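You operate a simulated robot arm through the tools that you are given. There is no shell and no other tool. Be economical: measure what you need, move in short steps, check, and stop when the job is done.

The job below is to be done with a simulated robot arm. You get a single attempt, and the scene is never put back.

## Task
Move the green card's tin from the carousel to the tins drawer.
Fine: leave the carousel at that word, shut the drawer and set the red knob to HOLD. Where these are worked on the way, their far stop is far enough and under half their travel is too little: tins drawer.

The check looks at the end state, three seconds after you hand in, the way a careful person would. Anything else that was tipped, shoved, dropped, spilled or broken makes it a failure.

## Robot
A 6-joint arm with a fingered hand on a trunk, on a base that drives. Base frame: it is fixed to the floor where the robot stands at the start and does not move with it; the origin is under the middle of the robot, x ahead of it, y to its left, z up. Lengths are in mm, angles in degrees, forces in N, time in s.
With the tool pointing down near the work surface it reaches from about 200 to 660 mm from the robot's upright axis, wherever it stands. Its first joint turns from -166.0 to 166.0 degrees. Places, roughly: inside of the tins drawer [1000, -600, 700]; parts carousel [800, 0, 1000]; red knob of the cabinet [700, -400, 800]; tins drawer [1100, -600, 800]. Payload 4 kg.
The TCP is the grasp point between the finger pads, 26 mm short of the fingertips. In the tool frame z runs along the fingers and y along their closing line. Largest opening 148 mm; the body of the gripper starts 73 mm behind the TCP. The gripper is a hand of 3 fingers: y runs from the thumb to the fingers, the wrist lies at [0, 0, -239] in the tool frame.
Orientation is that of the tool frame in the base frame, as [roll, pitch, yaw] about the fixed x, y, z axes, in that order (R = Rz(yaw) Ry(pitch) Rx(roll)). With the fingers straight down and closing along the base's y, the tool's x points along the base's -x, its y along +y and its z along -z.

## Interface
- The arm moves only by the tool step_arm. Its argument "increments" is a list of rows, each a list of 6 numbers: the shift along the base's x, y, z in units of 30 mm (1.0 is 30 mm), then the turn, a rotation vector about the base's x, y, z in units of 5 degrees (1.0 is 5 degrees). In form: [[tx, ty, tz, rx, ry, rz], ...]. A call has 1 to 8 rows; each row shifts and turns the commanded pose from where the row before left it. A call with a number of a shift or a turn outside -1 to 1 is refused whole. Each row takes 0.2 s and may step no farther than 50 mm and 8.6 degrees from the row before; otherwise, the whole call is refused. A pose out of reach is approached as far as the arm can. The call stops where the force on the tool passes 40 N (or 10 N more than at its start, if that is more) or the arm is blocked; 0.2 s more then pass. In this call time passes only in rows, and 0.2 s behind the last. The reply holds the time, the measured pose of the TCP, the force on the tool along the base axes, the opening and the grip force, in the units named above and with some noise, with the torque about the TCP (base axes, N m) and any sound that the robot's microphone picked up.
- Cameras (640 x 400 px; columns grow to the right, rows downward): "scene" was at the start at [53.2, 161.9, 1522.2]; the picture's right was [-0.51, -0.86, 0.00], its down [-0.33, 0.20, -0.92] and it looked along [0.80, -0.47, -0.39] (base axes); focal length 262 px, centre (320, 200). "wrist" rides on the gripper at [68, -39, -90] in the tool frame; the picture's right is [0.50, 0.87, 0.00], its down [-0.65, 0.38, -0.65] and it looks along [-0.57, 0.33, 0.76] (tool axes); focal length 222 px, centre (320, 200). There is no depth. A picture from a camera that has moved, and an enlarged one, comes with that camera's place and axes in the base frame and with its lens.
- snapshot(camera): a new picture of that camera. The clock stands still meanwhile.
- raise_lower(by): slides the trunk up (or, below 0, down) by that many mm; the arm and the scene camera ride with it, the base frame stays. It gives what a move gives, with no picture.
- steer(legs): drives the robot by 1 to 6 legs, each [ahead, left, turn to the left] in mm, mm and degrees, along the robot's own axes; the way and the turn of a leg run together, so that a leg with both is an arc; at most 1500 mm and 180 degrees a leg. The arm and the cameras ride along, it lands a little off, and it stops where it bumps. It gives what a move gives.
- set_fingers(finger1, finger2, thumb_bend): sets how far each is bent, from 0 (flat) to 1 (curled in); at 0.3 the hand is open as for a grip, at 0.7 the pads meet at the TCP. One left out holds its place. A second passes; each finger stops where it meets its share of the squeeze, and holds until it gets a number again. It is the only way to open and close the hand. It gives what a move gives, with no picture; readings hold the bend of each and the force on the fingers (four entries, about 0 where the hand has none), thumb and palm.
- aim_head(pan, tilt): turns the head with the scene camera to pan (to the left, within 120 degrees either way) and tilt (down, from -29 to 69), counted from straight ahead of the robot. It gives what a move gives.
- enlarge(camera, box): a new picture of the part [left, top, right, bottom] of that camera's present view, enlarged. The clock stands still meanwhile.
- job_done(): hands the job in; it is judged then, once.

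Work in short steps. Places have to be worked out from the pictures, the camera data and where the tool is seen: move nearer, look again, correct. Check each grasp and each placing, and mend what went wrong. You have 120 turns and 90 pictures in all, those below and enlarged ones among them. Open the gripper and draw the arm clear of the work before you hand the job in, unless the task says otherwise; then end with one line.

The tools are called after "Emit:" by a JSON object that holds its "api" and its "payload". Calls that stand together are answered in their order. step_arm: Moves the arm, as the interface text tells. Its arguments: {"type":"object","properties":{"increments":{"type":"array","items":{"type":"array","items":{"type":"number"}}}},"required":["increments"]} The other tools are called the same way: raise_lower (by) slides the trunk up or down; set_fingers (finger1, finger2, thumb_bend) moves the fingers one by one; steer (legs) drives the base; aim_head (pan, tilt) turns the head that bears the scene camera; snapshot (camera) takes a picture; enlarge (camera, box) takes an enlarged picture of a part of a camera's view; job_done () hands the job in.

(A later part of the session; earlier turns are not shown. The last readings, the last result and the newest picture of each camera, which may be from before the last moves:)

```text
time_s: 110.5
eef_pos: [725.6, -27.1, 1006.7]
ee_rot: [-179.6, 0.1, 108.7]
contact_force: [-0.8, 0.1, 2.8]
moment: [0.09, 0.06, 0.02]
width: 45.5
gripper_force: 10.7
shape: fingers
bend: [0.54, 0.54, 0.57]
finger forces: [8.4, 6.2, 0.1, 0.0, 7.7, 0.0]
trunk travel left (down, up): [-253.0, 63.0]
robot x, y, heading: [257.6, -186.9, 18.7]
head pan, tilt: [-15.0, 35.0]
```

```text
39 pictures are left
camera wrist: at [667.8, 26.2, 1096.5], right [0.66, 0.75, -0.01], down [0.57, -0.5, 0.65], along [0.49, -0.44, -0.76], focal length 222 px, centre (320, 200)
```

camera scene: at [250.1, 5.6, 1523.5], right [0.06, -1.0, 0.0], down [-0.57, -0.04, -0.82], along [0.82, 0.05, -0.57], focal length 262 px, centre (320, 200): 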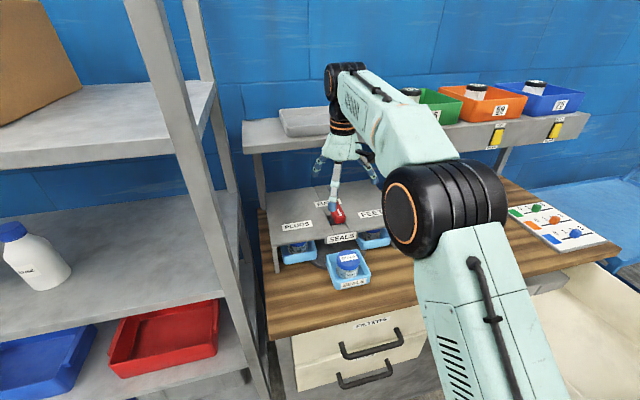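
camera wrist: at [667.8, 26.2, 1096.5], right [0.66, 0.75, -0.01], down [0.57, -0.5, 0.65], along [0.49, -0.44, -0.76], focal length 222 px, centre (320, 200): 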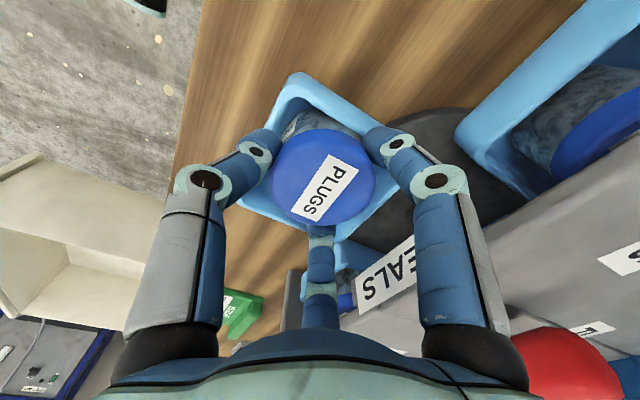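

All three fingers touch evenly. I firm the grip and lift straight up 60 mm.

Emit:
{"api": "set_fingers", "payload": {"finger1": 0.68, "finger2": 0.68, "thumb_bend": 0.68}}

Emit:
{"api": "step_arm", "payload": {"increments": [[0, 0, 0.5, 0, 0, 0], [0, 0, 0.5, 0, 0, 0], [0, 0, 0.7, 0, 0, 0], [0, 0, 0.8, 0, 0, 0], [0, 0, 0.8, 0, 0, 0]]}}

Emit:
{"api": "snapshot", "payload": {"camera": "scene"}}

```text
time_s: 111.5
eef_pos: [723.6, -25.7, 1005.7]
ee_rot: [-179.6, 0.2, 108.6]
contact_force: [-0.9, -1.0, 2.7]
moment: [0.13, -0.03, 0.0]
width: 44.2
gripper_force: 19.4
shape: fingers
bend: [0.54, 0.54, 0.59]
finger forces: [13.6, 10.7, 0.1, 0.0, 13.8, 0.0]
trunk travel left (down, up): [-253.0, 63.0]
robot x, y, heading: [257.0, -188.7, 18.6]
head pan, tilt: [-15.0, 35.0]
```

```text
time_s: 112.7
eef_pos: [723.3, -26.2, 1104.9]
ee_rot: [-179.6, 0.2, 108.6]
contact_force: [-0.4, 0.4, -1.3]
moment: [0.03, 0.02, -0.02]
width: 44.5
gripper_force: 17.4
shape: fingers
bend: [0.54, 0.54, 0.59]
finger forces: [10.6, 11.0, 0.1, 0.1, 13.4, 0.1]
trunk travel left (down, up): [-253.0, 63.0]
robot x, y, heading: [256.3, -189.2, 18.3]
head pan, tilt: [-15.0, 35.0]
```

```text
38 pictures are left
camera scene: at [249.2, 4.9, 1523.6], right [0.06, -1.0, 0.0], down [-0.57, -0.04, -0.82], along [0.82, 0.05, -0.57], focal length 262 px, centre (320, 200)
```

scene: 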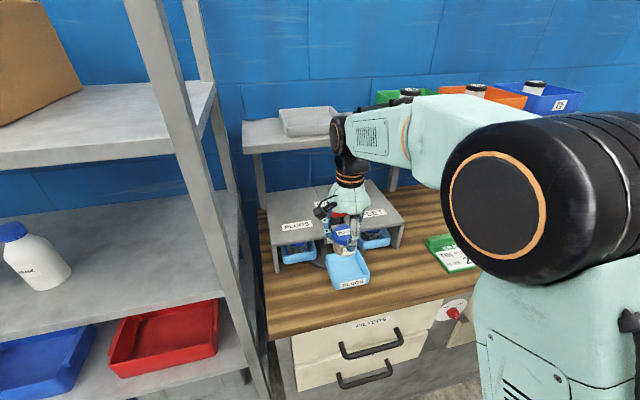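

The tin is in the hand. I back away from the cabinet and move right in front of the open drawer.

Emit:
{"api": "steer", "payload": {"legs": [[-440, 0, 0]]}}

Emit:
{"api": "steer", "payload": {"legs": [[0, -590, 0]]}}

Emit:
{"api": "aim_head", "payload": {"pan": -20, "tilt": 50}}

Emit:
{"api": "snapshot", "payload": {"camera": "scene"}}

Emit:
{"api": "snapshot", "payload": {"camera": "wrist"}}

```text
time_s: 115.3
eef_pos: [307.3, -166.3, 1105.2]
ee_rot: [-179.7, 0.1, 108.8]
contact_force: [0.3, -0.4, -1.2]
moment: [0.03, -0.01, 0.02]
width: 44.7
gripper_force: 17.9
shape: fingers
bend: [0.54, 0.54, 0.59]
finger forces: [10.7, 11.1, 0.0, 0.0, 13.4, 0.0]
trunk travel left (down, up): [-253.0, 63.0]
robot x, y, heading: [-162.3, -332.8, 18.9]
head pan, tilt: [-15.0, 35.0]
```

```text
time_s: 121.0
eef_pos: [493.9, -723.4, 1104.9]
ee_rot: [-179.7, 0.1, 108.6]
contact_force: [-0.2, -0.3, -1.9]
moment: [0.0, 0.0, 0.02]
width: 44.2
gripper_force: 17.8
shape: fingers
bend: [0.54, 0.54, 0.59]
finger forces: [10.6, 11.1, 0.1, 0.1, 13.4, 0.0]
trunk travel left (down, up): [-253.0, 63.0]
robot x, y, heading: [24.4, -883.8, 18.4]
head pan, tilt: [-15.0, 35.0]
```

```text
time_s: 121.7
eef_pos: [494.4, -721.7, 1105.1]
ee_rot: [-179.6, 0.3, 108.6]
contact_force: [0.8, 0.2, -1.5]
moment: [-0.01, 0.01, 0.0]
width: 44.2
gripper_force: 17.9
shape: fingers
bend: [0.54, 0.54, 0.59]
finger forces: [10.6, 11.0, 0.1, 0.0, 13.4, 0.0]
trunk travel left (down, up): [-253.0, 63.0]
robot x, y, heading: [25.4, -885.6, 18.4]
head pan, tilt: [-20.0, 50.0]
```

```text
37 pictures are left
camera scene: at [9.3, -697.6, 1501.9], right [-0.02, -1.0, 0.0], down [-0.77, 0.02, -0.64], along [0.64, -0.02, -0.77], focal length 262 px, centre (320, 200)
```

scene: 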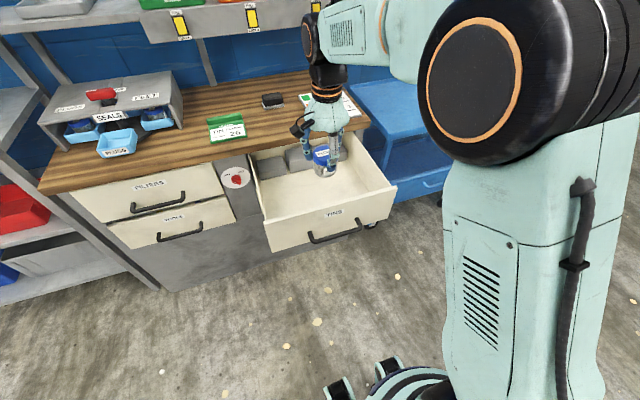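

```text
36 pictures are left
camera wrist: at [438.2, -669.3, 1195.0], right [0.66, 0.75, -0.01], down [0.57, -0.5, 0.65], along [0.49, -0.44, -0.76], focal length 222 px, centre (320, 200)
```

wrist: 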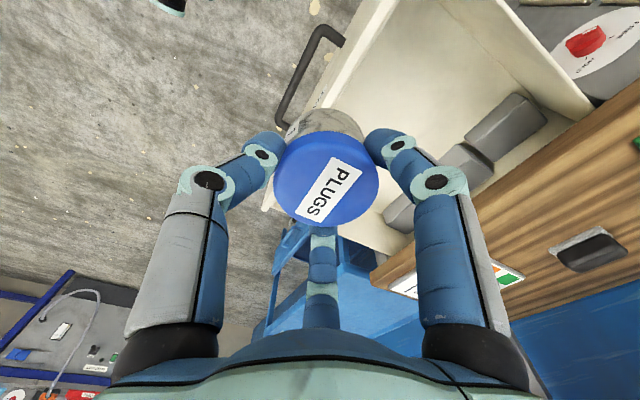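

The drawer's open floor is free from a≈280 to 560, blocks at the back. I drive 100 mm ahead, centre over the free floor and lower the trunk.

Emit:
{"api": "steer", "payload": {"legs": [[100, 0, 0]]}}

Emit:
{"api": "step_arm", "payload": {"increments": [[0.62, -0.27, 0, 0, 0, 0], [0.62, -0.27, 0, 0, 0, 0], [0.62, -0.27, 0, 0, 0, 0]]}}

Emit:
{"api": "raise_lower", "payload": {"by": -190}}

Emit:
{"api": "snapshot", "payload": {"camera": "scene"}}

Emit:
{"api": "snapshot", "payload": {"camera": "wrist"}}

```text
time_s: 122.9
eef_pos: [589.7, -691.2, 1103.7]
ee_rot: [-179.4, 0.2, 108.6]
contact_force: [0.3, 0.1, -1.3]
moment: [-0.04, 0.05, -0.03]
width: 44.6
gripper_force: 17.8
shape: fingers
bend: [0.54, 0.54, 0.59]
finger forces: [10.6, 11.1, 0.0, 0.0, 13.4, 0.1]
trunk travel left (down, up): [-253.0, 63.0]
robot x, y, heading: [121.8, -851.8, 18.7]
head pan, tilt: [-20.0, 50.0]
```

```text
time_s: 123.7
eef_pos: [645.1, -714.5, 1104.3]
ee_rot: [-179.6, 0.2, 108.6]
contact_force: [-0.7, -0.5, -1.2]
moment: [-0.03, 0.02, -0.02]
width: 44.0
gripper_force: 16.9
shape: fingers
bend: [0.54, 0.54, 0.59]
finger forces: [10.6, 11.0, 0.1, 0.1, 13.5, 0.0]
trunk travel left (down, up): [-253.0, 63.0]
robot x, y, heading: [116.3, -853.4, 18.6]
head pan, tilt: [-20.0, 50.0]
```

```text
time_s: 125.8
eef_pos: [645.4, -715.2, 914.8]
ee_rot: [-179.6, 0.3, 108.6]
contact_force: [1.0, 0.0, -1.6]
moment: [0.0, 0.02, -0.04]
width: 44.7
gripper_force: 17.0
shape: fingers
bend: [0.54, 0.54, 0.59]
finger forces: [10.6, 10.9, 0.0, 0.0, 13.4, 0.0]
trunk travel left (down, up): [-63.0, 253.0]
robot x, y, heading: [118.1, -848.4, 18.7]
head pan, tilt: [-20.0, 50.0]
```

```text
35 pictures are left
camera scene: at [136.0, -655.1, 1307.2], right [-0.02, -1.0, 0.0], down [-0.77, 0.02, -0.64], along [0.64, -0.02, -0.77], focal length 262 px, centre (320, 200)
```

scene: 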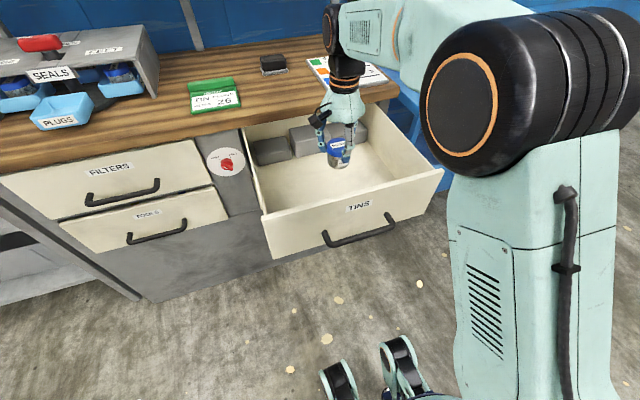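

```text
34 pictures are left
camera wrist: at [588.2, -662.3, 1005.2], right [0.66, 0.75, -0.01], down [0.57, -0.5, 0.65], along [0.49, -0.44, -0.76], focal length 222 px, centre (320, 200)
```

wrist: 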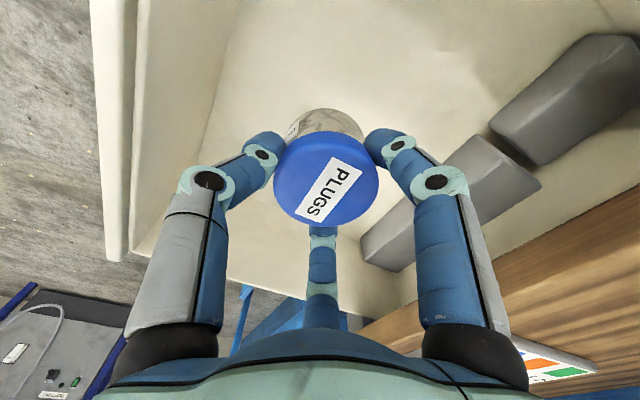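

I'm over free floor with clear margins to the blocks. I lower the tin towards the drawer floor.

Emit:
{"api": "step_arm", "payload": {"increments": [[0, 0, -0.9, 0, 0, 0], [0, 0, -0.9, 0, 0, 0], [0, 0, -0.9, 0, 0, 0], [0, 0, -0.8, 0, 0, 0]]}}

Emit:
{"api": "enlarge", "payload": {"camera": "scene", "box": [230, 100, 454, 240]}}

```text
time_s: 126.8
eef_pos: [645.0, -714.8, 809.0]
ee_rot: [-179.6, 0.2, 108.6]
contact_force: [0.7, -0.1, -1.4]
moment: [0.01, 0.04, 0.0]
width: 44.3
gripper_force: 17.7
shape: fingers
bend: [0.54, 0.54, 0.59]
finger forces: [10.6, 11.0, 0.0, 0.0, 13.2, 0.1]
trunk travel left (down, up): [-63.0, 253.0]
robot x, y, heading: [120.3, -852.8, 18.8]
head pan, tilt: [-20.0, 50.0]
```

```text
2.86 times, centred on (342, 170) of scene
camera zoom: at [136.3, -655.0, 1307.1], right [-0.02, -1.0, 0.0], down [-0.77, 0.02, -0.64], along [0.64, -0.02, -0.77], focal length 748 px, centre (257, 286)
```

zoom: 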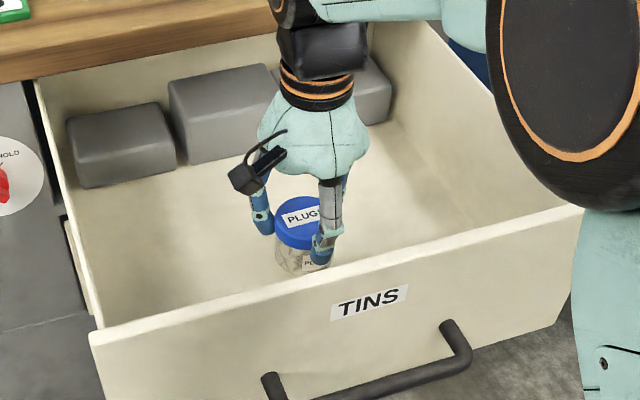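

Still hanging free. I go on down in small steps, watching for contact force.

Emit:
{"api": "step_arm", "payload": {"increments": [[0, 0, -0.4, 0, 0, 0], [0, 0, -0.4, 0, 0, 0]]}}

Emit:
{"api": "step_arm", "payload": {"increments": [[0, 0, -0.25, 0, 0, 0], [0, 0, -0.25, 0, 0, 0]]}}

```text
time_s: 127.3
eef_pos: [645.7, -714.9, 786.2]
ee_rot: [-179.6, 0.2, 108.6]
contact_force: [-0.2, 0.1, -1.2]
moment: [-0.01, 0.03, -0.01]
width: 44.5
gripper_force: 17.5
shape: fingers
bend: [0.54, 0.54, 0.59]
finger forces: [10.6, 11.1, 0.0, 0.0, 13.3, 0.0]
trunk travel left (down, up): [-63.0, 253.0]
robot x, y, heading: [115.3, -855.5, 18.3]
head pan, tilt: [-20.0, 50.0]
```

```text
time_s: 128.0
eef_pos: [646.2, -714.7, 775.0]
ee_rot: [180.0, 0.1, 108.6]
contact_force: [-0.8, -0.6, 26.9]
moment: [0.05, -0.11, 0.02]
width: 43.7
gripper_force: 21.0
shape: fingers
bend: [0.54, 0.54, 0.6]
finger forces: [12.6, 13.0, 0.0, 0.1, 15.9, 0.1]
trunk travel left (down, up): [-63.0, 253.0]
robot x, y, heading: [124.8, -855.1, 18.6]
head pan, tilt: [-20.0, 50.0]
```

Contact at z≈775: the tin stands on the floor. I ease up 3 mm and open.

Emit:
{"api": "step_arm", "payload": {"increments": [[0, 0, 0.1, 0, 0, 0]]}}

Emit:
{"api": "set_fingers", "payload": {"finger1": 0.35, "finger2": 0.35, "thumb_bend": 0.35}}

Emit:
{"api": "step_arm", "payload": {"increments": [[0, 0, 0.5, 0, 0, 0], [0, 0, 1, 0, 0, 0], [0, 0, 1, 0, 0, 0], [0, 0, 1, 0, 0, 0], [0, 0, 1, 0, 0, 0]]}}

Emit:
{"api": "enlarge", "payload": {"camera": "scene", "box": [230, 100, 454, 240]}}

```text
time_s: 128.3
eef_pos: [644.7, -714.7, 775.5]
ee_rot: [-179.7, 0.2, 108.6]
contact_force: [0.8, 0.2, 19.3]
moment: [0.01, -0.18, -0.01]
width: 43.8
gripper_force: 20.2
shape: fingers
bend: [0.54, 0.54, 0.6]
finger forces: [13.0, 13.4, 0.0, 0.0, 14.5, 0.1]
trunk travel left (down, up): [-63.0, 253.0]
robot x, y, heading: [119.8, -850.6, 18.5]
head pan, tilt: [-20.0, 50.0]
```

```text
time_s: 129.3
eef_pos: [645.7, -715.6, 773.3]
ee_rot: [-179.6, 0.2, 108.6]
contact_force: [0.1, 0.2, 0.1]
moment: [-0.01, 0.0, 0.0]
width: 110.8
gripper_force: 0.1
shape: fingers
bend: [0.35, 0.35, 0.35]
finger forces: [0.0, 0.0, 0.1, 0.0, 0.1, 0.0]
trunk travel left (down, up): [-63.0, 253.0]
robot x, y, heading: [118.8, -851.0, 18.8]
head pan, tilt: [-20.0, 50.0]
```

```text
time_s: 130.6
eef_pos: [645.7, -715.7, 907.5]
ee_rot: [-179.5, 0.2, 108.6]
contact_force: [0.7, 0.7, -0.3]
moment: [0.01, 0.01, 0.03]
width: 111.2
gripper_force: 0.0
shape: fingers
bend: [0.35, 0.35, 0.35]
finger forces: [0.0, 0.1, 0.0, 0.1, 0.0, 0.0]
trunk travel left (down, up): [-63.0, 253.0]
robot x, y, heading: [119.6, -849.3, 18.7]
head pan, tilt: [-20.0, 50.0]
```

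```text
2.86 times, centred on (342, 170) of scene
camera zoom: at [136.0, -655.1, 1307.2], right [-0.02, -1.0, 0.0], down [-0.77, 0.02, -0.64], along [0.64, -0.02, -0.77], focal length 748 px, centre (257, 286)
```

zoom: 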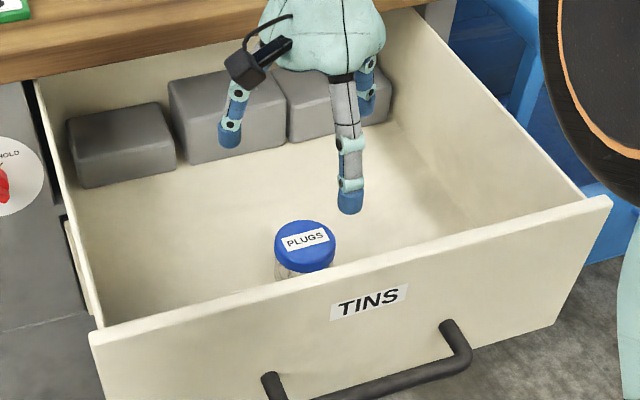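

The PLUGS tin stands upright in the drawer. I raise the hand, return its yaw to neutral, and then back away.

Emit:
{"api": "step_arm", "payload": {"increments": [[-0.3, -0.1, 1, 0, 0, 1], [-0.3, -0.1, 1, 0, 0, 1], [-0.3, -0.1, 1, 0, 0, 1], [-0.3, -0.1, 0, 0, 0, 1], [-0.3, -0.1, 0, 0, 0, 1], [-0.3, -0.1, 0, 0, 0, 1], [-0.3, -0.1, 0, 0, 0, 1], [-0.3, -0.1, 0, 0, 0, 1]]}}

Emit:
{"api": "step_arm", "payload": {"increments": [[0, 0, 0, 0, 0, 1], [0, 0, 0, 0, 0, 1], [0, 0, 0, 0, 0, 1], [0, 0, 0, 0, 0, 1], [0, 0, 0, 0, 0, 1], [0, 0, 0, 0, 0, 1], [0, 0, 0, 0, 0, 1], [0, 0, 0, 0, 0, 1]]}}

Emit:
{"api": "steer", "payload": {"legs": [[-380, 0, 0], [0, -35, 0]]}}

Emit:
{"api": "step_arm", "payload": {"increments": [[0, 0, 0, 0, 0, 1], [0, 0, 0, 0, 0, 1]]}}

```text
time_s: 132.3
eef_pos: [572.7, -739.0, 997.6]
ee_rot: [-179.7, 0.2, 148.6]
contact_force: [0.1, 0.3, 0.6]
moment: [-0.01, 0.02, 0.02]
width: 111.1
gripper_force: 0.0
shape: fingers
bend: [0.35, 0.35, 0.35]
finger forces: [0.0, 0.0, 0.0, 0.0, 0.0, 0.0]
trunk travel left (down, up): [-63.0, 253.0]
robot x, y, heading: [120.8, -852.7, 18.8]
head pan, tilt: [-20.0, 50.0]
```

```text
time_s: 134.2
eef_pos: [573.7, -738.9, 998.2]
ee_rot: [-179.7, 0.2, -171.3]
contact_force: [0.7, -0.5, 0.8]
moment: [-0.01, 0.01, -0.01]
width: 110.8
gripper_force: 0.1
shape: fingers
bend: [0.35, 0.35, 0.35]
finger forces: [0.1, 0.0, 0.0, 0.1, 0.0, 0.0]
trunk travel left (down, up): [-63.0, 253.0]
robot x, y, heading: [120.6, -856.0, 18.6]
head pan, tilt: [-20.0, 50.0]
```

```text
time_s: 137.2
eef_pos: [218.0, -893.5, 998.8]
ee_rot: [-179.6, 0.2, -171.3]
contact_force: [0.0, -0.5, 0.4]
moment: [0.04, 0.0, 0.01]
width: 110.8
gripper_force: 0.0
shape: fingers
bend: [0.35, 0.35, 0.35]
finger forces: [0.0, 0.0, 0.0, 0.0, 0.1, 0.1]
trunk travel left (down, up): [-63.0, 253.0]
robot x, y, heading: [-238.0, -1009.1, 18.8]
head pan, tilt: [-20.0, 50.0]
```

```text
time_s: 137.8
eef_pos: [218.0, -894.4, 999.7]
ee_rot: [-179.6, 0.2, -161.3]
contact_force: [0.0, 0.2, 0.4]
moment: [0.0, 0.0, 0.03]
width: 110.9
gripper_force: 0.1
shape: fingers
bend: [0.35, 0.35, 0.35]
finger forces: [0.0, 0.1, 0.1, 0.0, 0.0, 0.1]
trunk travel left (down, up): [-63.0, 253.0]
robot x, y, heading: [-236.3, -1011.9, 18.6]
head pan, tilt: [-20.0, 50.0]
```

I form the closed hand for pushing, move into the robot's mid-plane and pitch the hand forward in that plane.

Emit:
{"api": "set_fingers", "payload": {"finger1": 0.7, "finger2": 0.7, "thumb_bend": 0.7}}

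Emit:
{"api": "step_arm", "payload": {"increments": [[0, 0.5, 0, 0, 0, 0], [-0.2, 0.55, 0, 0, 0, 0], [0.6, 0.2, -0.18, 0.3206, -0.947, 0], [0.6, 0.2, -0.18, 0.3206, -0.947, 0], [0.6, 0.2, -0.18, 0.3206, -0.947, 0], [0.6, 0.2, -0.18, 0.3206, -0.947, 0], [0.6, 0.2, -0.18, 0.3206, -0.947, 0], [0.6, 0.2, -0.18, 0.3206, -0.947, 0]]}}

Emit:
{"api": "step_arm", "payload": {"increments": [[0.5, 0.17, -0.1, 0.3206, -0.947, 0], [0.5, 0.17, -0.1, 0.3206, -0.947, 0], [0.4, 0.13, -0.1, 0.3206, -0.947, 0], [0.4, 0.13, -0.1, 0.3206, -0.947, 0], [0.3, 0.1, -0.1, 0.3206, -0.947, 0], [0.3, 0.1, -0.1, 0.3206, -0.947, 0]]}}

Emit:
{"api": "snapshot", "payload": {"camera": "scene"}}

```text
time_s: 138.8
eef_pos: [217.6, -895.3, 998.7]
ee_rot: [-179.6, 0.2, -161.3]
contact_force: [-1.0, 0.5, 0.3]
moment: [-0.03, 0.01, -0.02]
width: 0.3
gripper_force: 0.0
shape: fingers
bend: [0.69, 0.69, 0.7]
finger forces: [0.0, 0.0, 0.0, 0.1, 0.1, 0.0]
trunk travel left (down, up): [-63.0, 253.0]
robot x, y, heading: [-237.7, -1009.9, 18.7]
head pan, tilt: [-20.0, 50.0]
```

```text
time_s: 140.6
eef_pos: [320.6, -827.2, 965.8]
ee_rot: [-179.5, 30.2, -161.3]
contact_force: [-0.2, -0.7, 0.6]
moment: [0.0, -0.01, 0.01]
width: 0.1
gripper_force: 0.0
shape: fingers
bend: [0.69, 0.69, 0.7]
finger forces: [0.1, 0.0, 0.1, 0.0, 0.0, 0.0]
trunk travel left (down, up): [-63.0, 253.0]
robot x, y, heading: [-234.3, -1012.5, 18.6]
head pan, tilt: [-20.0, 50.0]
```

```text
time_s: 142.0
eef_pos: [392.4, -803.6, 947.9]
ee_rot: [-179.5, 60.2, -161.2]
contact_force: [0.4, 0.3, 0.0]
moment: [0.02, 0.01, 0.02]
width: 0.4
gripper_force: 0.0
shape: fingers
bend: [0.69, 0.69, 0.7]
finger forces: [0.0, 0.1, 0.0, 0.1, 0.1, 0.0]
trunk travel left (down, up): [-63.0, 253.0]
robot x, y, heading: [-233.7, -1010.4, 18.7]
head pan, tilt: [-20.0, 50.0]
```

```text
31 pictures are left
camera scene: at [-219.3, -811.2, 1307.1], right [-0.02, -1.0, 0.0], down [-0.77, 0.02, -0.64], along [0.64, -0.01, -0.77], focal length 262 px, centre (320, 200)
```

scene: 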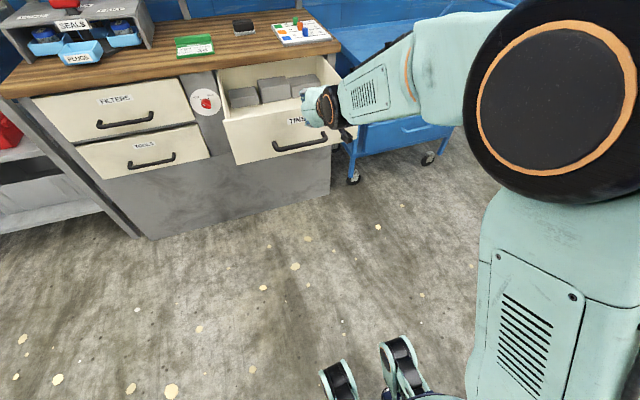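

All in reach. I finish the pitch to horizontal while descending to the drawer face height (≈825).

Emit:
{"api": "step_arm", "payload": {"increments": [[0.1, 0.03, -0.6, 0.3206, -0.947, 0], [0.1, 0.03, -0.6, 0.3206, -0.947, 0], [0.1, 0.03, -0.6, 0.3206, -0.947, 0], [0.1, 0.03, -0.6, 0.3206, -0.947, 0], [0, 0, -0.6, 0.3206, -0.947, 0], [0, 0, -0.6, 0.3206, -0.947, 0]]}}

Emit:
{"api": "snapshot", "payload": {"camera": "scene"}}

```text
time_s: 143.4
eef_pos: [404.2, -798.4, 840.2]
ee_rot: [2.2, 89.8, 20.4]
contact_force: [-0.2, 0.2, 0.1]
moment: [0.01, 0.03, 0.02]
width: 0.0
gripper_force: 0.1
shape: fingers
bend: [0.69, 0.69, 0.7]
finger forces: [0.0, 0.1, 0.0, 0.1, 0.0, 0.1]
trunk travel left (down, up): [-63.0, 253.0]
robot x, y, heading: [-235.1, -1012.3, 18.6]
head pan, tilt: [-20.0, 50.0]
```

```text
30 pictures are left
camera scene: at [-219.3, -811.2, 1307.1], right [-0.02, -1.0, 0.0], down [-0.77, 0.02, -0.64], along [0.64, -0.01, -0.77], focal length 262 px, centre (320, 200)
```

scene: 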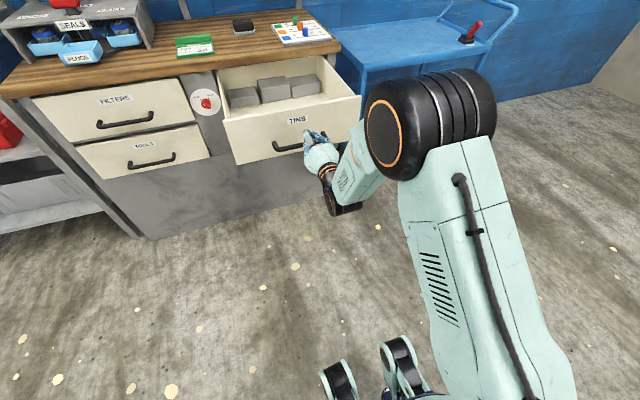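

The hand is horizontal, aimed at the drawer face just above the bar. I drive until just short of the face, then touch it with small arm steps.

Emit:
{"api": "steer", "payload": {"legs": [[85, 0, 0]]}}

Emit:
{"api": "step_arm", "payload": {"increments": [[0.25, 0.08, -0.2, 0, 0, 0], [0.25, 0.08, 0, 0, 0, 0], [0.25, 0.08, 0, 0, 0, 0]]}}

Emit:
{"api": "enlarge", "payload": {"camera": "scene", "box": [180, 60, 404, 200]}}

```text
time_s: 144.4
eef_pos: [483.2, -772.4, 839.9]
ee_rot: [-0.4, 90.0, 17.8]
contact_force: [0.6, -0.1, -0.4]
moment: [0.01, 0.0, 0.04]
width: 0.2
gripper_force: 0.1
shape: fingers
bend: [0.69, 0.69, 0.7]
finger forces: [0.0, 0.0, 0.1, 0.0, 0.0, 0.1]
trunk travel left (down, up): [-63.0, 253.0]
robot x, y, heading: [-155.7, -985.1, 18.8]
head pan, tilt: [-20.0, 50.0]
```

```text
time_s: 145.2
eef_pos: [506.5, -765.9, 833.2]
ee_rot: [0.2, 89.9, 18.5]
contact_force: [0.6, -0.3, 0.9]
moment: [0.01, 0.02, 0.02]
width: 0.0
gripper_force: 0.0
shape: fingers
bend: [0.7, 0.7, 0.7]
finger forces: [0.1, 0.0, 0.0, 0.0, 0.1, 0.1]
trunk travel left (down, up): [-63.0, 253.0]
robot x, y, heading: [-158.9, -983.2, 18.6]
head pan, tilt: [-20.0, 50.0]
```

```text
2.86 times, centred on (292, 130) of scene
camera zoom: at [-139.9, -784.5, 1307.2], right [-0.02, -1.0, 0.0], down [-0.77, 0.02, -0.64], along [0.64, -0.02, -0.77], focal length 748 px, centre (400, 400)
```

zoom: 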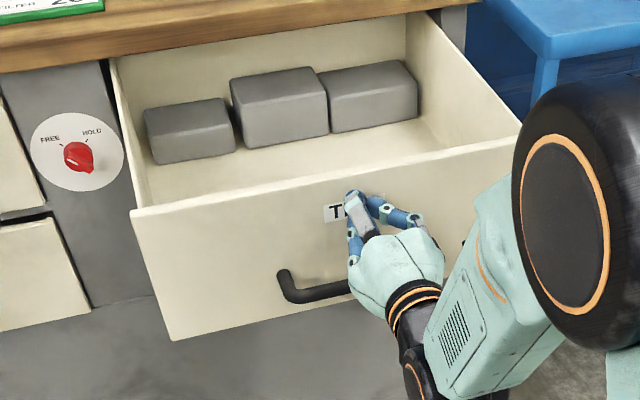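

The fingertips are right at the face above the bar. I push the drawer in by driving ahead.

Emit:
{"api": "steer", "payload": {"legs": [[60, 0, 0]]}}

Emit:
{"api": "enlarge", "payload": {"camera": "scene", "box": [180, 60, 404, 200]}}

```text
time_s: 146.2
eef_pos: [561.8, -746.7, 834.7]
ee_rot: [1.0, 89.9, 19.1]
contact_force: [0.6, 0.3, -0.4]
moment: [0.01, -0.01, 0.01]
width: 0.0
gripper_force: 0.2
shape: fingers
bend: [0.7, 0.7, 0.7]
finger forces: [0.0, 0.1, 0.1, 0.0, 0.2, 0.0]
trunk travel left (down, up): [-63.0, 253.0]
robot x, y, heading: [-102.0, -965.0, 18.7]
head pan, tilt: [-20.0, 50.0]
```

```text
2.86 times, centred on (292, 130) of scene
camera zoom: at [-82.6, -765.1, 1307.1], right [-0.02, -1.0, 0.0], down [-0.77, 0.02, -0.64], along [0.64, -0.02, -0.77], focal length 748 px, centre (400, 400)
```

zoom: 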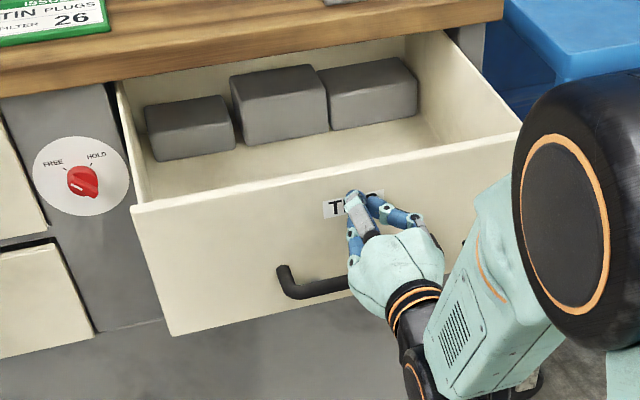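

The drawer moves freely. I continue pushing.

Emit:
{"api": "steer", "payload": {"legs": [[150, 0, 0]]}}

Emit:
{"api": "steer", "payload": {"legs": [[80, 0, 0]]}}

Emit:
{"api": "snapshot", "payload": {"camera": "scene"}}

```text
time_s: 147.6
eef_pos: [703.8, -698.4, 833.0]
ee_rot: [0.6, 89.9, 18.9]
contact_force: [0.3, 0.4, 0.1]
moment: [-0.01, 0.02, -0.01]
width: 0.0
gripper_force: 0.0
shape: fingers
bend: [0.7, 0.7, 0.7]
finger forces: [0.0, 0.0, 0.1, 0.0, 0.1, 0.0]
trunk travel left (down, up): [-63.0, 253.0]
robot x, y, heading: [43.9, -916.7, 18.4]
head pan, tilt: [-20.0, 50.0]
```

```text
time_s: 148.7
eef_pos: [780.1, -672.4, 834.0]
ee_rot: [1.7, 89.9, 19.9]
contact_force: [0.1, -0.1, -0.8]
moment: [0.0, 0.0, 0.0]
width: 0.1
gripper_force: 0.0
shape: fingers
bend: [0.7, 0.7, 0.7]
finger forces: [0.0, 0.0, 0.1, 0.1, 0.0, 0.1]
trunk travel left (down, up): [-63.0, 253.0]
robot x, y, heading: [116.4, -891.0, 18.7]
head pan, tilt: [-20.0, 50.0]
```

```text
27 pictures are left
camera scene: at [135.0, -691.5, 1307.1], right [-0.02, -1.0, 0.0], down [-0.77, 0.02, -0.64], along [0.64, -0.01, -0.77], focal length 262 px, centre (320, 200)
```

scene: 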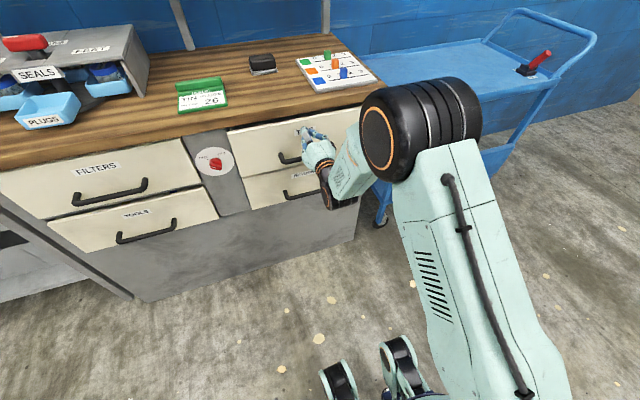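

Nearly shut. I finish the last stretch with arm steps until it resists.

Emit:
{"api": "step_arm", "payload": {"increments": [[0.3, 0.1, 0, 0, 0, 0], [0.3, 0.1, 0, 0, 0, 0], [0.3, 0.1, 0, 0, 0, 0], [0.3, 0.1, 0, 0, 0, 0], [0.3, 0.1, 0, 0, 0, 0], [0.3, 0.1, 0, 0, 0, 0]]}}

Emit:
{"api": "enlarge", "payload": {"camera": "scene", "box": [170, 90, 394, 230]}}

```text
time_s: 149.7
eef_pos: [808.3, -663.2, 833.5]
ee_rot: [177.7, 89.9, -164.0]
contact_force: [-29.5, -9.8, 6.5]
moment: [0.07, -0.21, -0.07]
width: 0.0
gripper_force: 18.0
shape: fingers
bend: [0.71, 0.71, 0.71]
finger forces: [8.1, 14.4, 0.1, 0.1, 14.3, 0.0]
trunk travel left (down, up): [-63.0, 253.0]
robot x, y, heading: [117.0, -892.4, 18.9]
head pan, tilt: [-20.0, 50.0]
stopped in row 4: the force on the tool passed its limit at 51 N (the readings are from after the stop); the commanded pose is now the measured one
```

```text
2.86 times, centred on (282, 160) of scene
camera zoom: at [129.3, -693.3, 1307.6], right [-0.02, -1.0, 0.0], down [-0.76, 0.02, -0.65], along [0.65, -0.01, -0.76], focal length 748 px, centre (429, 314)
```

zoom: 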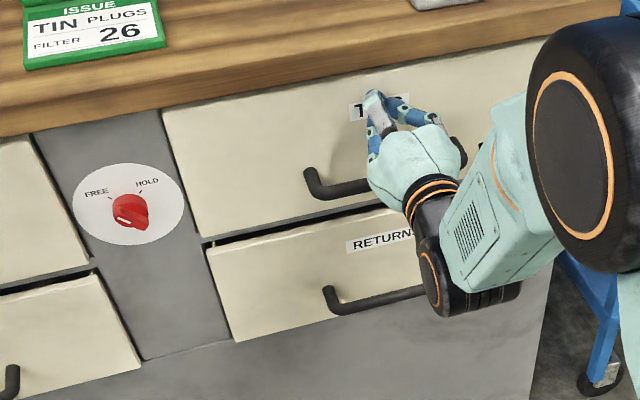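

The drawer is shut (hit its closed stop). I back off and move left to face the red knob.

Emit:
{"api": "steer", "payload": {"legs": [[-150, 0, 0], [0, 293, 0]]}}

Emit:
{"api": "set_fingers", "payload": {"finger1": 0.4, "finger2": 0.4, "thumb_bend": 0.4}}

Emit:
{"api": "snapshot", "payload": {"camera": "wrist"}}

Emit:
{"api": "snapshot", "payload": {"camera": "scene"}}

```text
time_s: 153.8
eef_pos: [575.5, -432.9, 830.4]
ee_rot: [179.4, 89.7, -162.5]
contact_force: [-0.5, 0.2, 0.1]
moment: [0.01, -0.01, 0.01]
width: 0.0
gripper_force: 0.1
shape: fingers
bend: [0.7, 0.7, 0.7]
finger forces: [0.1, 0.0, 0.0, 0.0, 0.1, 0.0]
trunk travel left (down, up): [-63.0, 253.0]
robot x, y, heading: [-120.8, -659.2, 18.5]
head pan, tilt: [-20.0, 50.0]
```

```text
time_s: 154.8
eef_pos: [575.9, -432.4, 830.9]
ee_rot: [178.8, 89.7, -162.9]
contact_force: [-0.2, -0.1, 0.0]
moment: [0.0, 0.05, 0.01]
width: 94.5
gripper_force: 0.1
shape: fingers
bend: [0.4, 0.4, 0.4]
finger forces: [0.0, 0.0, 0.1, 0.1, 0.1, 0.0]
trunk travel left (down, up): [-63.0, 253.0]
robot x, y, heading: [-118.0, -661.4, 18.8]
head pan, tilt: [-20.0, 50.0]
```

```text
25 pictures are left
camera wrist: at [503.0, -497.4, 763.6], right [-0.27, 0.82, -0.5], down [-0.74, 0.16, 0.66], along [0.62, 0.55, 0.56], focal length 222 px, centre (320, 200)
```

wrist: 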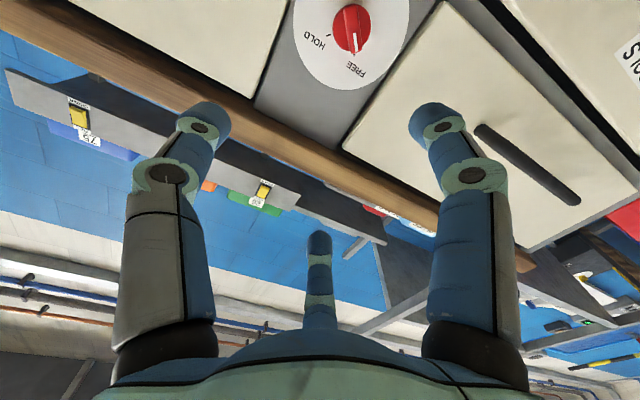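

```text
24 pictures are left
camera scene: at [-102.0, -462.3, 1307.2], right [-0.02, -1.0, 0.0], down [-0.77, 0.02, -0.64], along [0.64, -0.02, -0.77], focal length 262 px, centre (320, 200)
```

scene: 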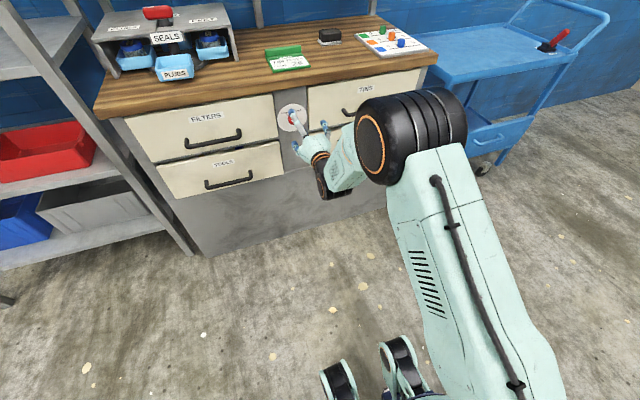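

The knob lies at about b≈−595, z≈762; the TCP is at b −591, z 831. I lower the trunk and roll the hand −39° to match the pointer ridge.

Emit:
{"api": "raise_lower", "payload": {"by": -55}}

Emit:
{"api": "step_arm", "payload": {"increments": [[0, 0, -0.2, -0.927, -0.302, 0], [0, 0, -0.2, -0.927, -0.302, 0], [0, 0, 0, -0.927, -0.302, 0], [0, 0, 0, -0.927, -0.302, 0], [0, 0, 0, -0.927, -0.302, 0], [0, 0, 0, -0.927, -0.302, 0], [0, 0, 0, -0.927, -0.302, 0], [0, 0, 0, -0.927, -0.302, 0]]}}

Emit:
{"api": "snapshot", "payload": {"camera": "wrist"}}

Emit:
{"api": "enlarge", "payload": {"camera": "scene", "box": [230, 60, 390, 160]}}

```text
time_s: 155.7
eef_pos: [576.1, -433.5, 775.8]
ee_rot: [178.2, 89.7, -163.6]
contact_force: [0.0, 0.2, 0.8]
moment: [0.02, 0.02, 0.0]
width: 94.3
gripper_force: 0.1
shape: fingers
bend: [0.4, 0.4, 0.4]
finger forces: [0.0, 0.0, 0.1, 0.1, 0.1, 0.0]
trunk travel left (down, up): [-8.0, 308.0]
robot x, y, heading: [-118.4, -657.3, 18.6]
head pan, tilt: [-20.0, 50.0]
```

```text
time_s: 157.5
eef_pos: [576.0, -433.9, 764.0]
ee_rot: [-90.5, 51.1, -72.4]
contact_force: [0.2, -0.7, -0.9]
moment: [-0.01, 0.01, -0.02]
width: 94.6
gripper_force: 0.1
shape: fingers
bend: [0.4, 0.4, 0.4]
finger forces: [0.0, 0.1, 0.1, 0.0, 0.0, 0.0]
trunk travel left (down, up): [-8.0, 308.0]
robot x, y, heading: [-117.6, -660.9, 18.5]
head pan, tilt: [-20.0, 50.0]
```

```text
23 pictures are left
camera wrist: at [513.6, -529.4, 736.5], right [-0.12, 0.34, -0.93], down [-0.84, 0.47, 0.27], along [0.53, 0.81, 0.23], focal length 222 px, centre (320, 200)
```

wrist: 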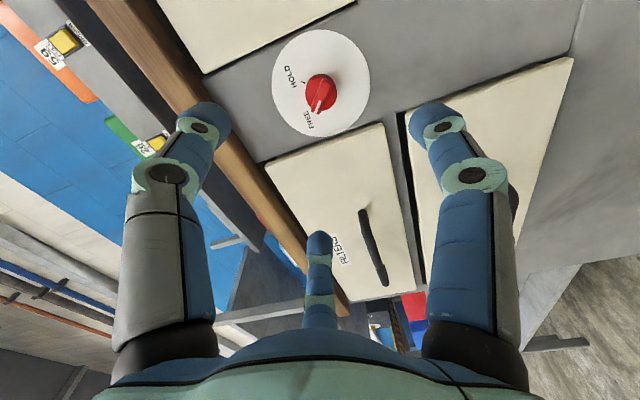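

```text
4.00 times, centred on (310, 110) of scene
camera zoom: at [-86.9, -457.2, 1254.1], right [-0.02, -1.0, 0.0], down [-0.77, 0.02, -0.64], along [0.64, -0.02, -0.77], focal length 1047 px, centre (360, 560)
```

zoom: 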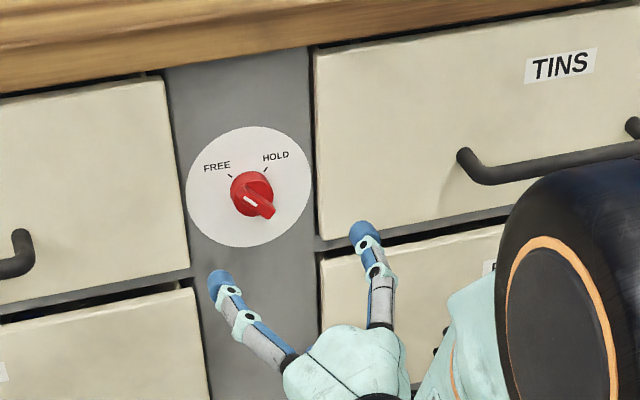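

Triangulation gives the knob at a≈583, b≈−599, z≈760. I advance to about 28 mm short of it with fingers open around.

Emit:
{"api": "step_arm", "payload": {"increments": [[0.92, 0.26, -0.02, 0, 0, 0], [0.92, 0.26, -0.02, 0, 0, 0], [0.92, 0.26, -0.02, 0, 0, 0], [0.92, 0.26, -0.02, 0, 0, 0], [0.92, 0.26, -0.02, 0, 0, 0]]}}

Emit:
{"api": "snapshot", "payload": {"camera": "wrist"}}

Emit:
{"api": "enlarge", "payload": {"camera": "scene", "box": [230, 60, 390, 160]}}

```text
time_s: 158.7
eef_pos: [713.5, -393.5, 761.5]
ee_rot: [-90.5, 51.0, -72.5]
contact_force: [0.2, -1.0, -0.6]
moment: [-0.01, 0.02, -0.04]
width: 94.8
gripper_force: 0.1
shape: fingers
bend: [0.4, 0.4, 0.4]
finger forces: [0.0, 0.0, 0.1, 0.1, 0.0, 0.0]
trunk travel left (down, up): [-8.0, 308.0]
robot x, y, heading: [-115.8, -662.4, 18.3]
head pan, tilt: [-20.0, 50.0]
```

```text
21 pictures are left
camera wrist: at [651.6, -489.7, 733.2], right [-0.12, 0.34, -0.93], down [-0.84, 0.47, 0.28], along [0.53, 0.81, 0.23], focal length 222 px, centre (320, 200)
```

wrist: 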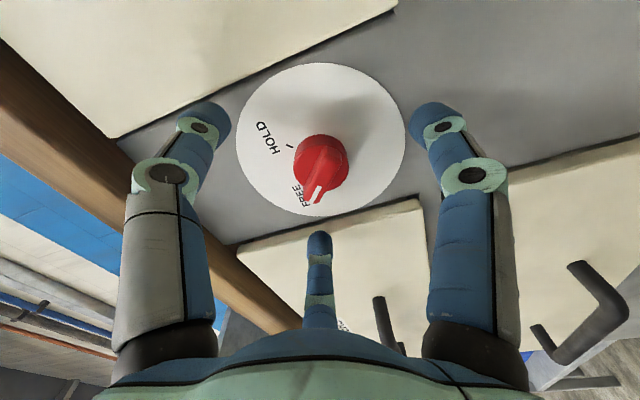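

```text
4.00 times, centred on (310, 110) of scene
camera zoom: at [-86.8, -457.2, 1254.1], right [-0.02, -1.0, 0.0], down [-0.77, 0.02, -0.64], along [0.64, -0.02, -0.77], focal length 1047 px, centre (360, 560)
```

zoom: 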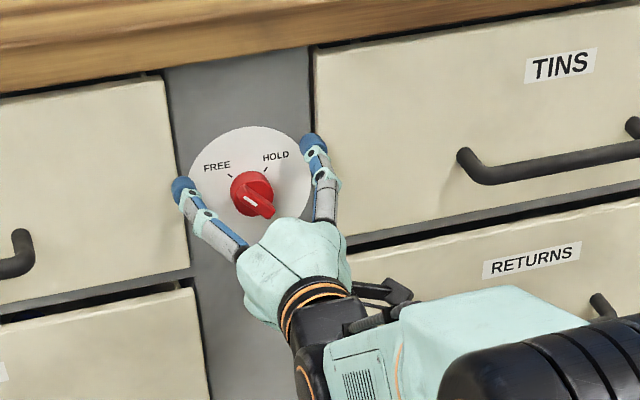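

Well centred. I make the small correction, advance 15 mm and close on the pointer.

Emit:
{"api": "step_arm", "payload": {"increments": [[0.27, 0, -0.1, 0, 0, 0], [0.25, 0.06, 0, 0, 0, 0]]}}

Emit:
{"api": "set_fingers", "payload": {"finger1": 0.7, "finger2": 0.7, "thumb_bend": 0.7}}

Emit:
{"api": "snapshot", "payload": {"camera": "wrist"}}

```text
time_s: 159.2
eef_pos: [719.6, -397.4, 755.1]
ee_rot: [-91.0, 51.1, -72.9]
contact_force: [-25.9, -13.3, -0.6]
moment: [0.34, -0.68, 1.82]
width: 93.7
gripper_force: 15.0
shape: fingers
bend: [0.4, 0.36, 0.4]
finger forces: [0.0, 28.3, 0.0, 0.0, 1.5, 0.0]
trunk travel left (down, up): [-8.0, 308.0]
robot x, y, heading: [-115.7, -662.2, 18.8]
head pan, tilt: [-20.0, 50.0]
stopped in row 2: the force on the tool passed its limit at 49 N (the readings are from after the stop); the commanded pose is now the measured one
```

```text
time_s: 160.2
eef_pos: [719.9, -396.0, 757.8]
ee_rot: [-90.7, 51.0, -72.6]
contact_force: [-26.0, -8.9, 4.7]
moment: [0.31, -0.7, 1.43]
width: 20.7
gripper_force: 19.3
shape: fingers
bend: [0.63, 0.33, 0.65]
finger forces: [6.6, 22.0, 0.0, 0.0, 10.3, 0.1]
trunk travel left (down, up): [-8.0, 308.0]
robot x, y, heading: [-117.9, -656.9, 18.4]
head pan, tilt: [-20.0, 50.0]
```

```text
19 pictures are left
camera wrist: at [657.6, -492.1, 730.1], right [-0.12, 0.34, -0.93], down [-0.84, 0.47, 0.28], along [0.53, 0.81, 0.23], focal length 222 px, centre (320, 200)
```

wrist: 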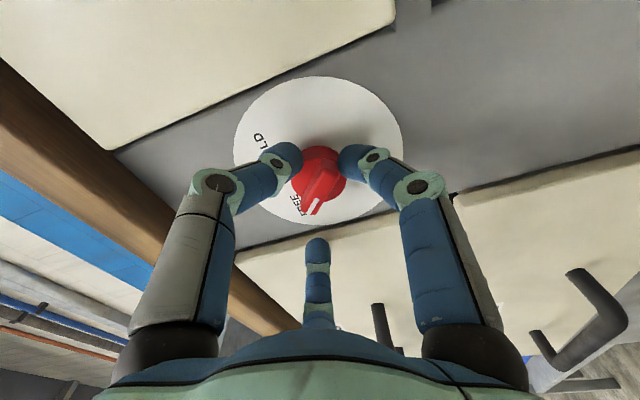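

Finger 2 met the neighbouring drawer face. I open, back off, pre-close the fingers to about 58 mm so they fit the panel, and come in again.

Emit:
{"api": "set_fingers", "payload": {"finger1": 0.4, "finger2": 0.3, "thumb_bend": 0.4}}

Emit:
{"api": "step_arm", "payload": {"increments": [[-0.9, -0.3, 0.05, 0, 0, 0]]}}

Emit:
{"api": "set_fingers", "payload": {"finger1": 0.5, "finger2": 0.5, "thumb_bend": 0.5}}

Emit:
{"api": "snapshot", "payload": {"camera": "wrist"}}

```text
time_s: 161.2
eef_pos: [721.8, -395.2, 754.7]
ee_rot: [-91.1, 51.0, -72.9]
contact_force: [-0.2, 1.0, -0.4]
moment: [-0.05, -0.07, 0.0]
width: 94.1
gripper_force: 0.7
shape: fingers
bend: [0.4, 0.3, 0.4]
finger forces: [0.1, 0.1, 0.0, 0.0, 0.9, 0.0]
trunk travel left (down, up): [-8.0, 308.0]
robot x, y, heading: [-117.7, -661.4, 18.6]
head pan, tilt: [-20.0, 50.0]
```

```text
time_s: 161.6
eef_pos: [694.5, -404.9, 756.2]
ee_rot: [-91.0, 51.0, -72.9]
contact_force: [1.0, 0.0, -0.2]
moment: [-0.02, -0.01, -0.02]
width: 94.4
gripper_force: 0.0
shape: fingers
bend: [0.4, 0.3, 0.4]
finger forces: [0.0, 0.0, 0.0, 0.0, 0.0, 0.0]
trunk travel left (down, up): [-8.0, 308.0]
robot x, y, heading: [-115.5, -666.1, 18.7]
head pan, tilt: [-20.0, 50.0]
```

```text
time_s: 162.6
eef_pos: [694.8, -403.7, 755.5]
ee_rot: [-91.1, 51.0, -72.9]
contact_force: [-0.1, 0.4, -0.7]
moment: [0.04, -0.01, 0.03]
width: 62.7
gripper_force: 0.1
shape: fingers
bend: [0.5, 0.5, 0.5]
finger forces: [0.1, 0.1, 0.0, 0.0, 0.0, 0.0]
trunk travel left (down, up): [-8.0, 308.0]
robot x, y, heading: [-116.7, -660.9, 18.8]
head pan, tilt: [-20.0, 50.0]
```

```text
18 pictures are left
camera wrist: at [632.1, -501.1, 729.6], right [-0.12, 0.34, -0.93], down [-0.84, 0.47, 0.28], along [0.54, 0.81, 0.23], focal length 222 px, centre (320, 200)
```

wrist: 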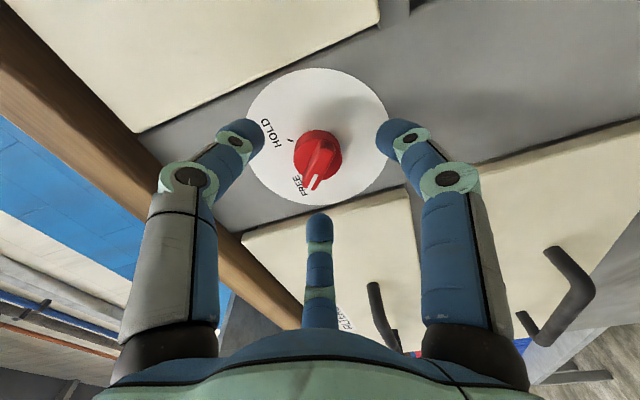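

The knob is still at FREE and centred. I advance again.

Emit:
{"api": "step_arm", "payload": {"increments": [[0.62, 0.15, 0.04, 0, 0, 0], [0.3, 0.1, 0, 0, 0, 0], [0.3, 0.1, 0, 0, 0, 0]]}}

Emit:
{"api": "snapshot", "payload": {"camera": "wrist"}}

```text
time_s: 163.4
eef_pos: [726.1, -394.3, 757.9]
ee_rot: [-91.0, 51.0, -72.8]
contact_force: [-11.7, -3.8, 1.3]
moment: [0.05, -0.39, -0.11]
width: 62.9
gripper_force: 6.7
shape: fingers
bend: [0.5, 0.5, 0.5]
finger forces: [0.1, 3.9, 0.0, 0.0, 8.1, 0.0]
trunk travel left (down, up): [-8.0, 308.0]
robot x, y, heading: [-120.2, -660.2, 18.6]
head pan, tilt: [-20.0, 50.0]
stopped in row 3: the force on the tool passed its limit at 45 N (the readings are from after the stop); the commanded pose is now the measured one
```

```text
17 pictures are left
camera wrist: at [663.8, -491.4, 730.4], right [-0.12, 0.34, -0.93], down [-0.84, 0.47, 0.28], along [0.53, 0.81, 0.23], focal length 222 px, centre (320, 200)
```

wrist: 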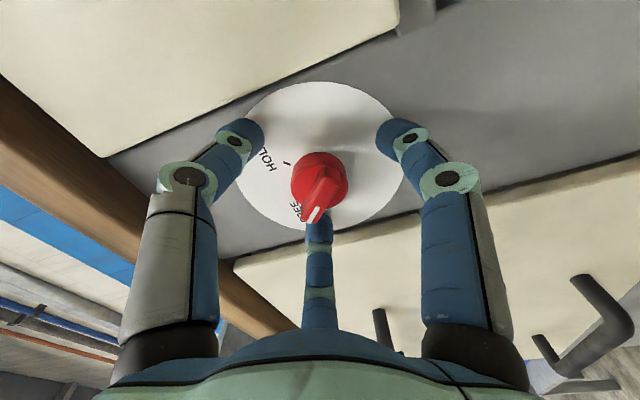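

The fingertips touch the panel and the ridge lies right at the grasp point. I back off 4 mm and close.

Emit:
{"api": "step_arm", "payload": {"increments": [[-0.13, -0.04, 0, 0, 0, 0]]}}

Emit:
{"api": "set_fingers", "payload": {"finger1": 0.72, "finger2": 0.72, "thumb_bend": 0.72}}

Emit:
{"api": "snapshot", "payload": {"camera": "wrist"}}

```text
time_s: 163.8
eef_pos: [724.5, -395.5, 756.4]
ee_rot: [-91.1, 51.0, -73.0]
contact_force: [1.0, 0.9, -0.3]
moment: [0.0, 0.0, 0.0]
width: 62.4
gripper_force: 0.0
shape: fingers
bend: [0.5, 0.5, 0.5]
finger forces: [0.0, 0.1, 0.1, 0.0, 0.0, 0.2]
trunk travel left (down, up): [-8.0, 308.0]
robot x, y, heading: [-119.9, -658.3, 18.2]
head pan, tilt: [-20.0, 50.0]
```

```text
time_s: 164.8
eef_pos: [722.7, -395.6, 755.8]
ee_rot: [-91.0, 50.9, -72.8]
contact_force: [4.2, 4.6, 3.5]
moment: [0.05, -0.1, 0.09]
width: 19.3
gripper_force: 15.4
shape: fingers
bend: [0.64, 0.58, 0.65]
finger forces: [7.3, 12.8, 0.0, 0.0, 10.8, 0.0]
trunk travel left (down, up): [-8.0, 308.0]
robot x, y, heading: [-119.2, -663.5, 18.6]
head pan, tilt: [-20.0, 50.0]
```

```text
16 pictures are left
camera wrist: at [661.1, -492.0, 730.1], right [-0.12, 0.34, -0.93], down [-0.84, 0.47, 0.28], along [0.53, 0.81, 0.23], focal length 222 px, centre (320, 200)
```

wrist: 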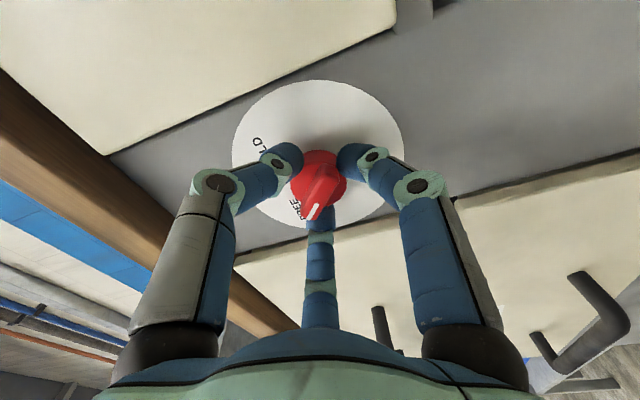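

All three fingers hold the knob. I twist it clockwise (as seen from the front) by 40° first.

Emit:
{"api": "step_arm", "payload": {"increments": [[0, 0, 0, 0.95, 0.312, 0], [0, 0, 0, 0.95, 0.312, 0], [0, 0, 0, 0.95, 0.312, 0], [0, 0, 0, 0.95, 0.312, 0], [0, 0, 0, 0.95, 0.312, 0], [0, 0, 0, 0.95, 0.312, 0], [0, 0, 0, 0.95, 0.312, 0], [0, 0, 0, 0.95, 0.312, 0]]}}

Emit:
{"api": "snapshot", "payload": {"camera": "wrist"}}

```text
time_s: 166.6
eef_pos: [723.8, -395.7, 755.8]
ee_rot: [126.8, 88.6, 145.2]
contact_force: [3.2, 8.8, -0.5]
moment: [-0.05, -0.02, 0.18]
width: 19.1
gripper_force: 15.2
shape: fingers
bend: [0.62, 0.58, 0.66]
finger forces: [9.7, 13.0, 0.1, 0.0, 7.7, 0.0]
trunk travel left (down, up): [-8.0, 308.0]
robot x, y, heading: [-117.1, -663.1, 18.6]
head pan, tilt: [-20.0, 50.0]
```

```text
15 pictures are left
camera wrist: at [650.5, -459.4, 688.4], right [-0.28, 0.83, -0.48], down [-0.73, 0.14, 0.67], along [0.62, 0.54, 0.56], focal length 222 px, centre (320, 200)
```

wrist: 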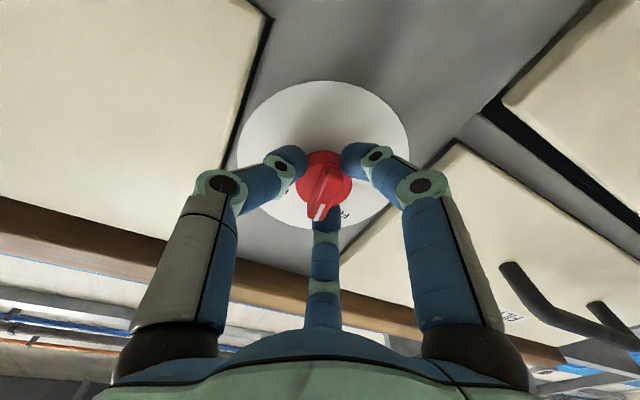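

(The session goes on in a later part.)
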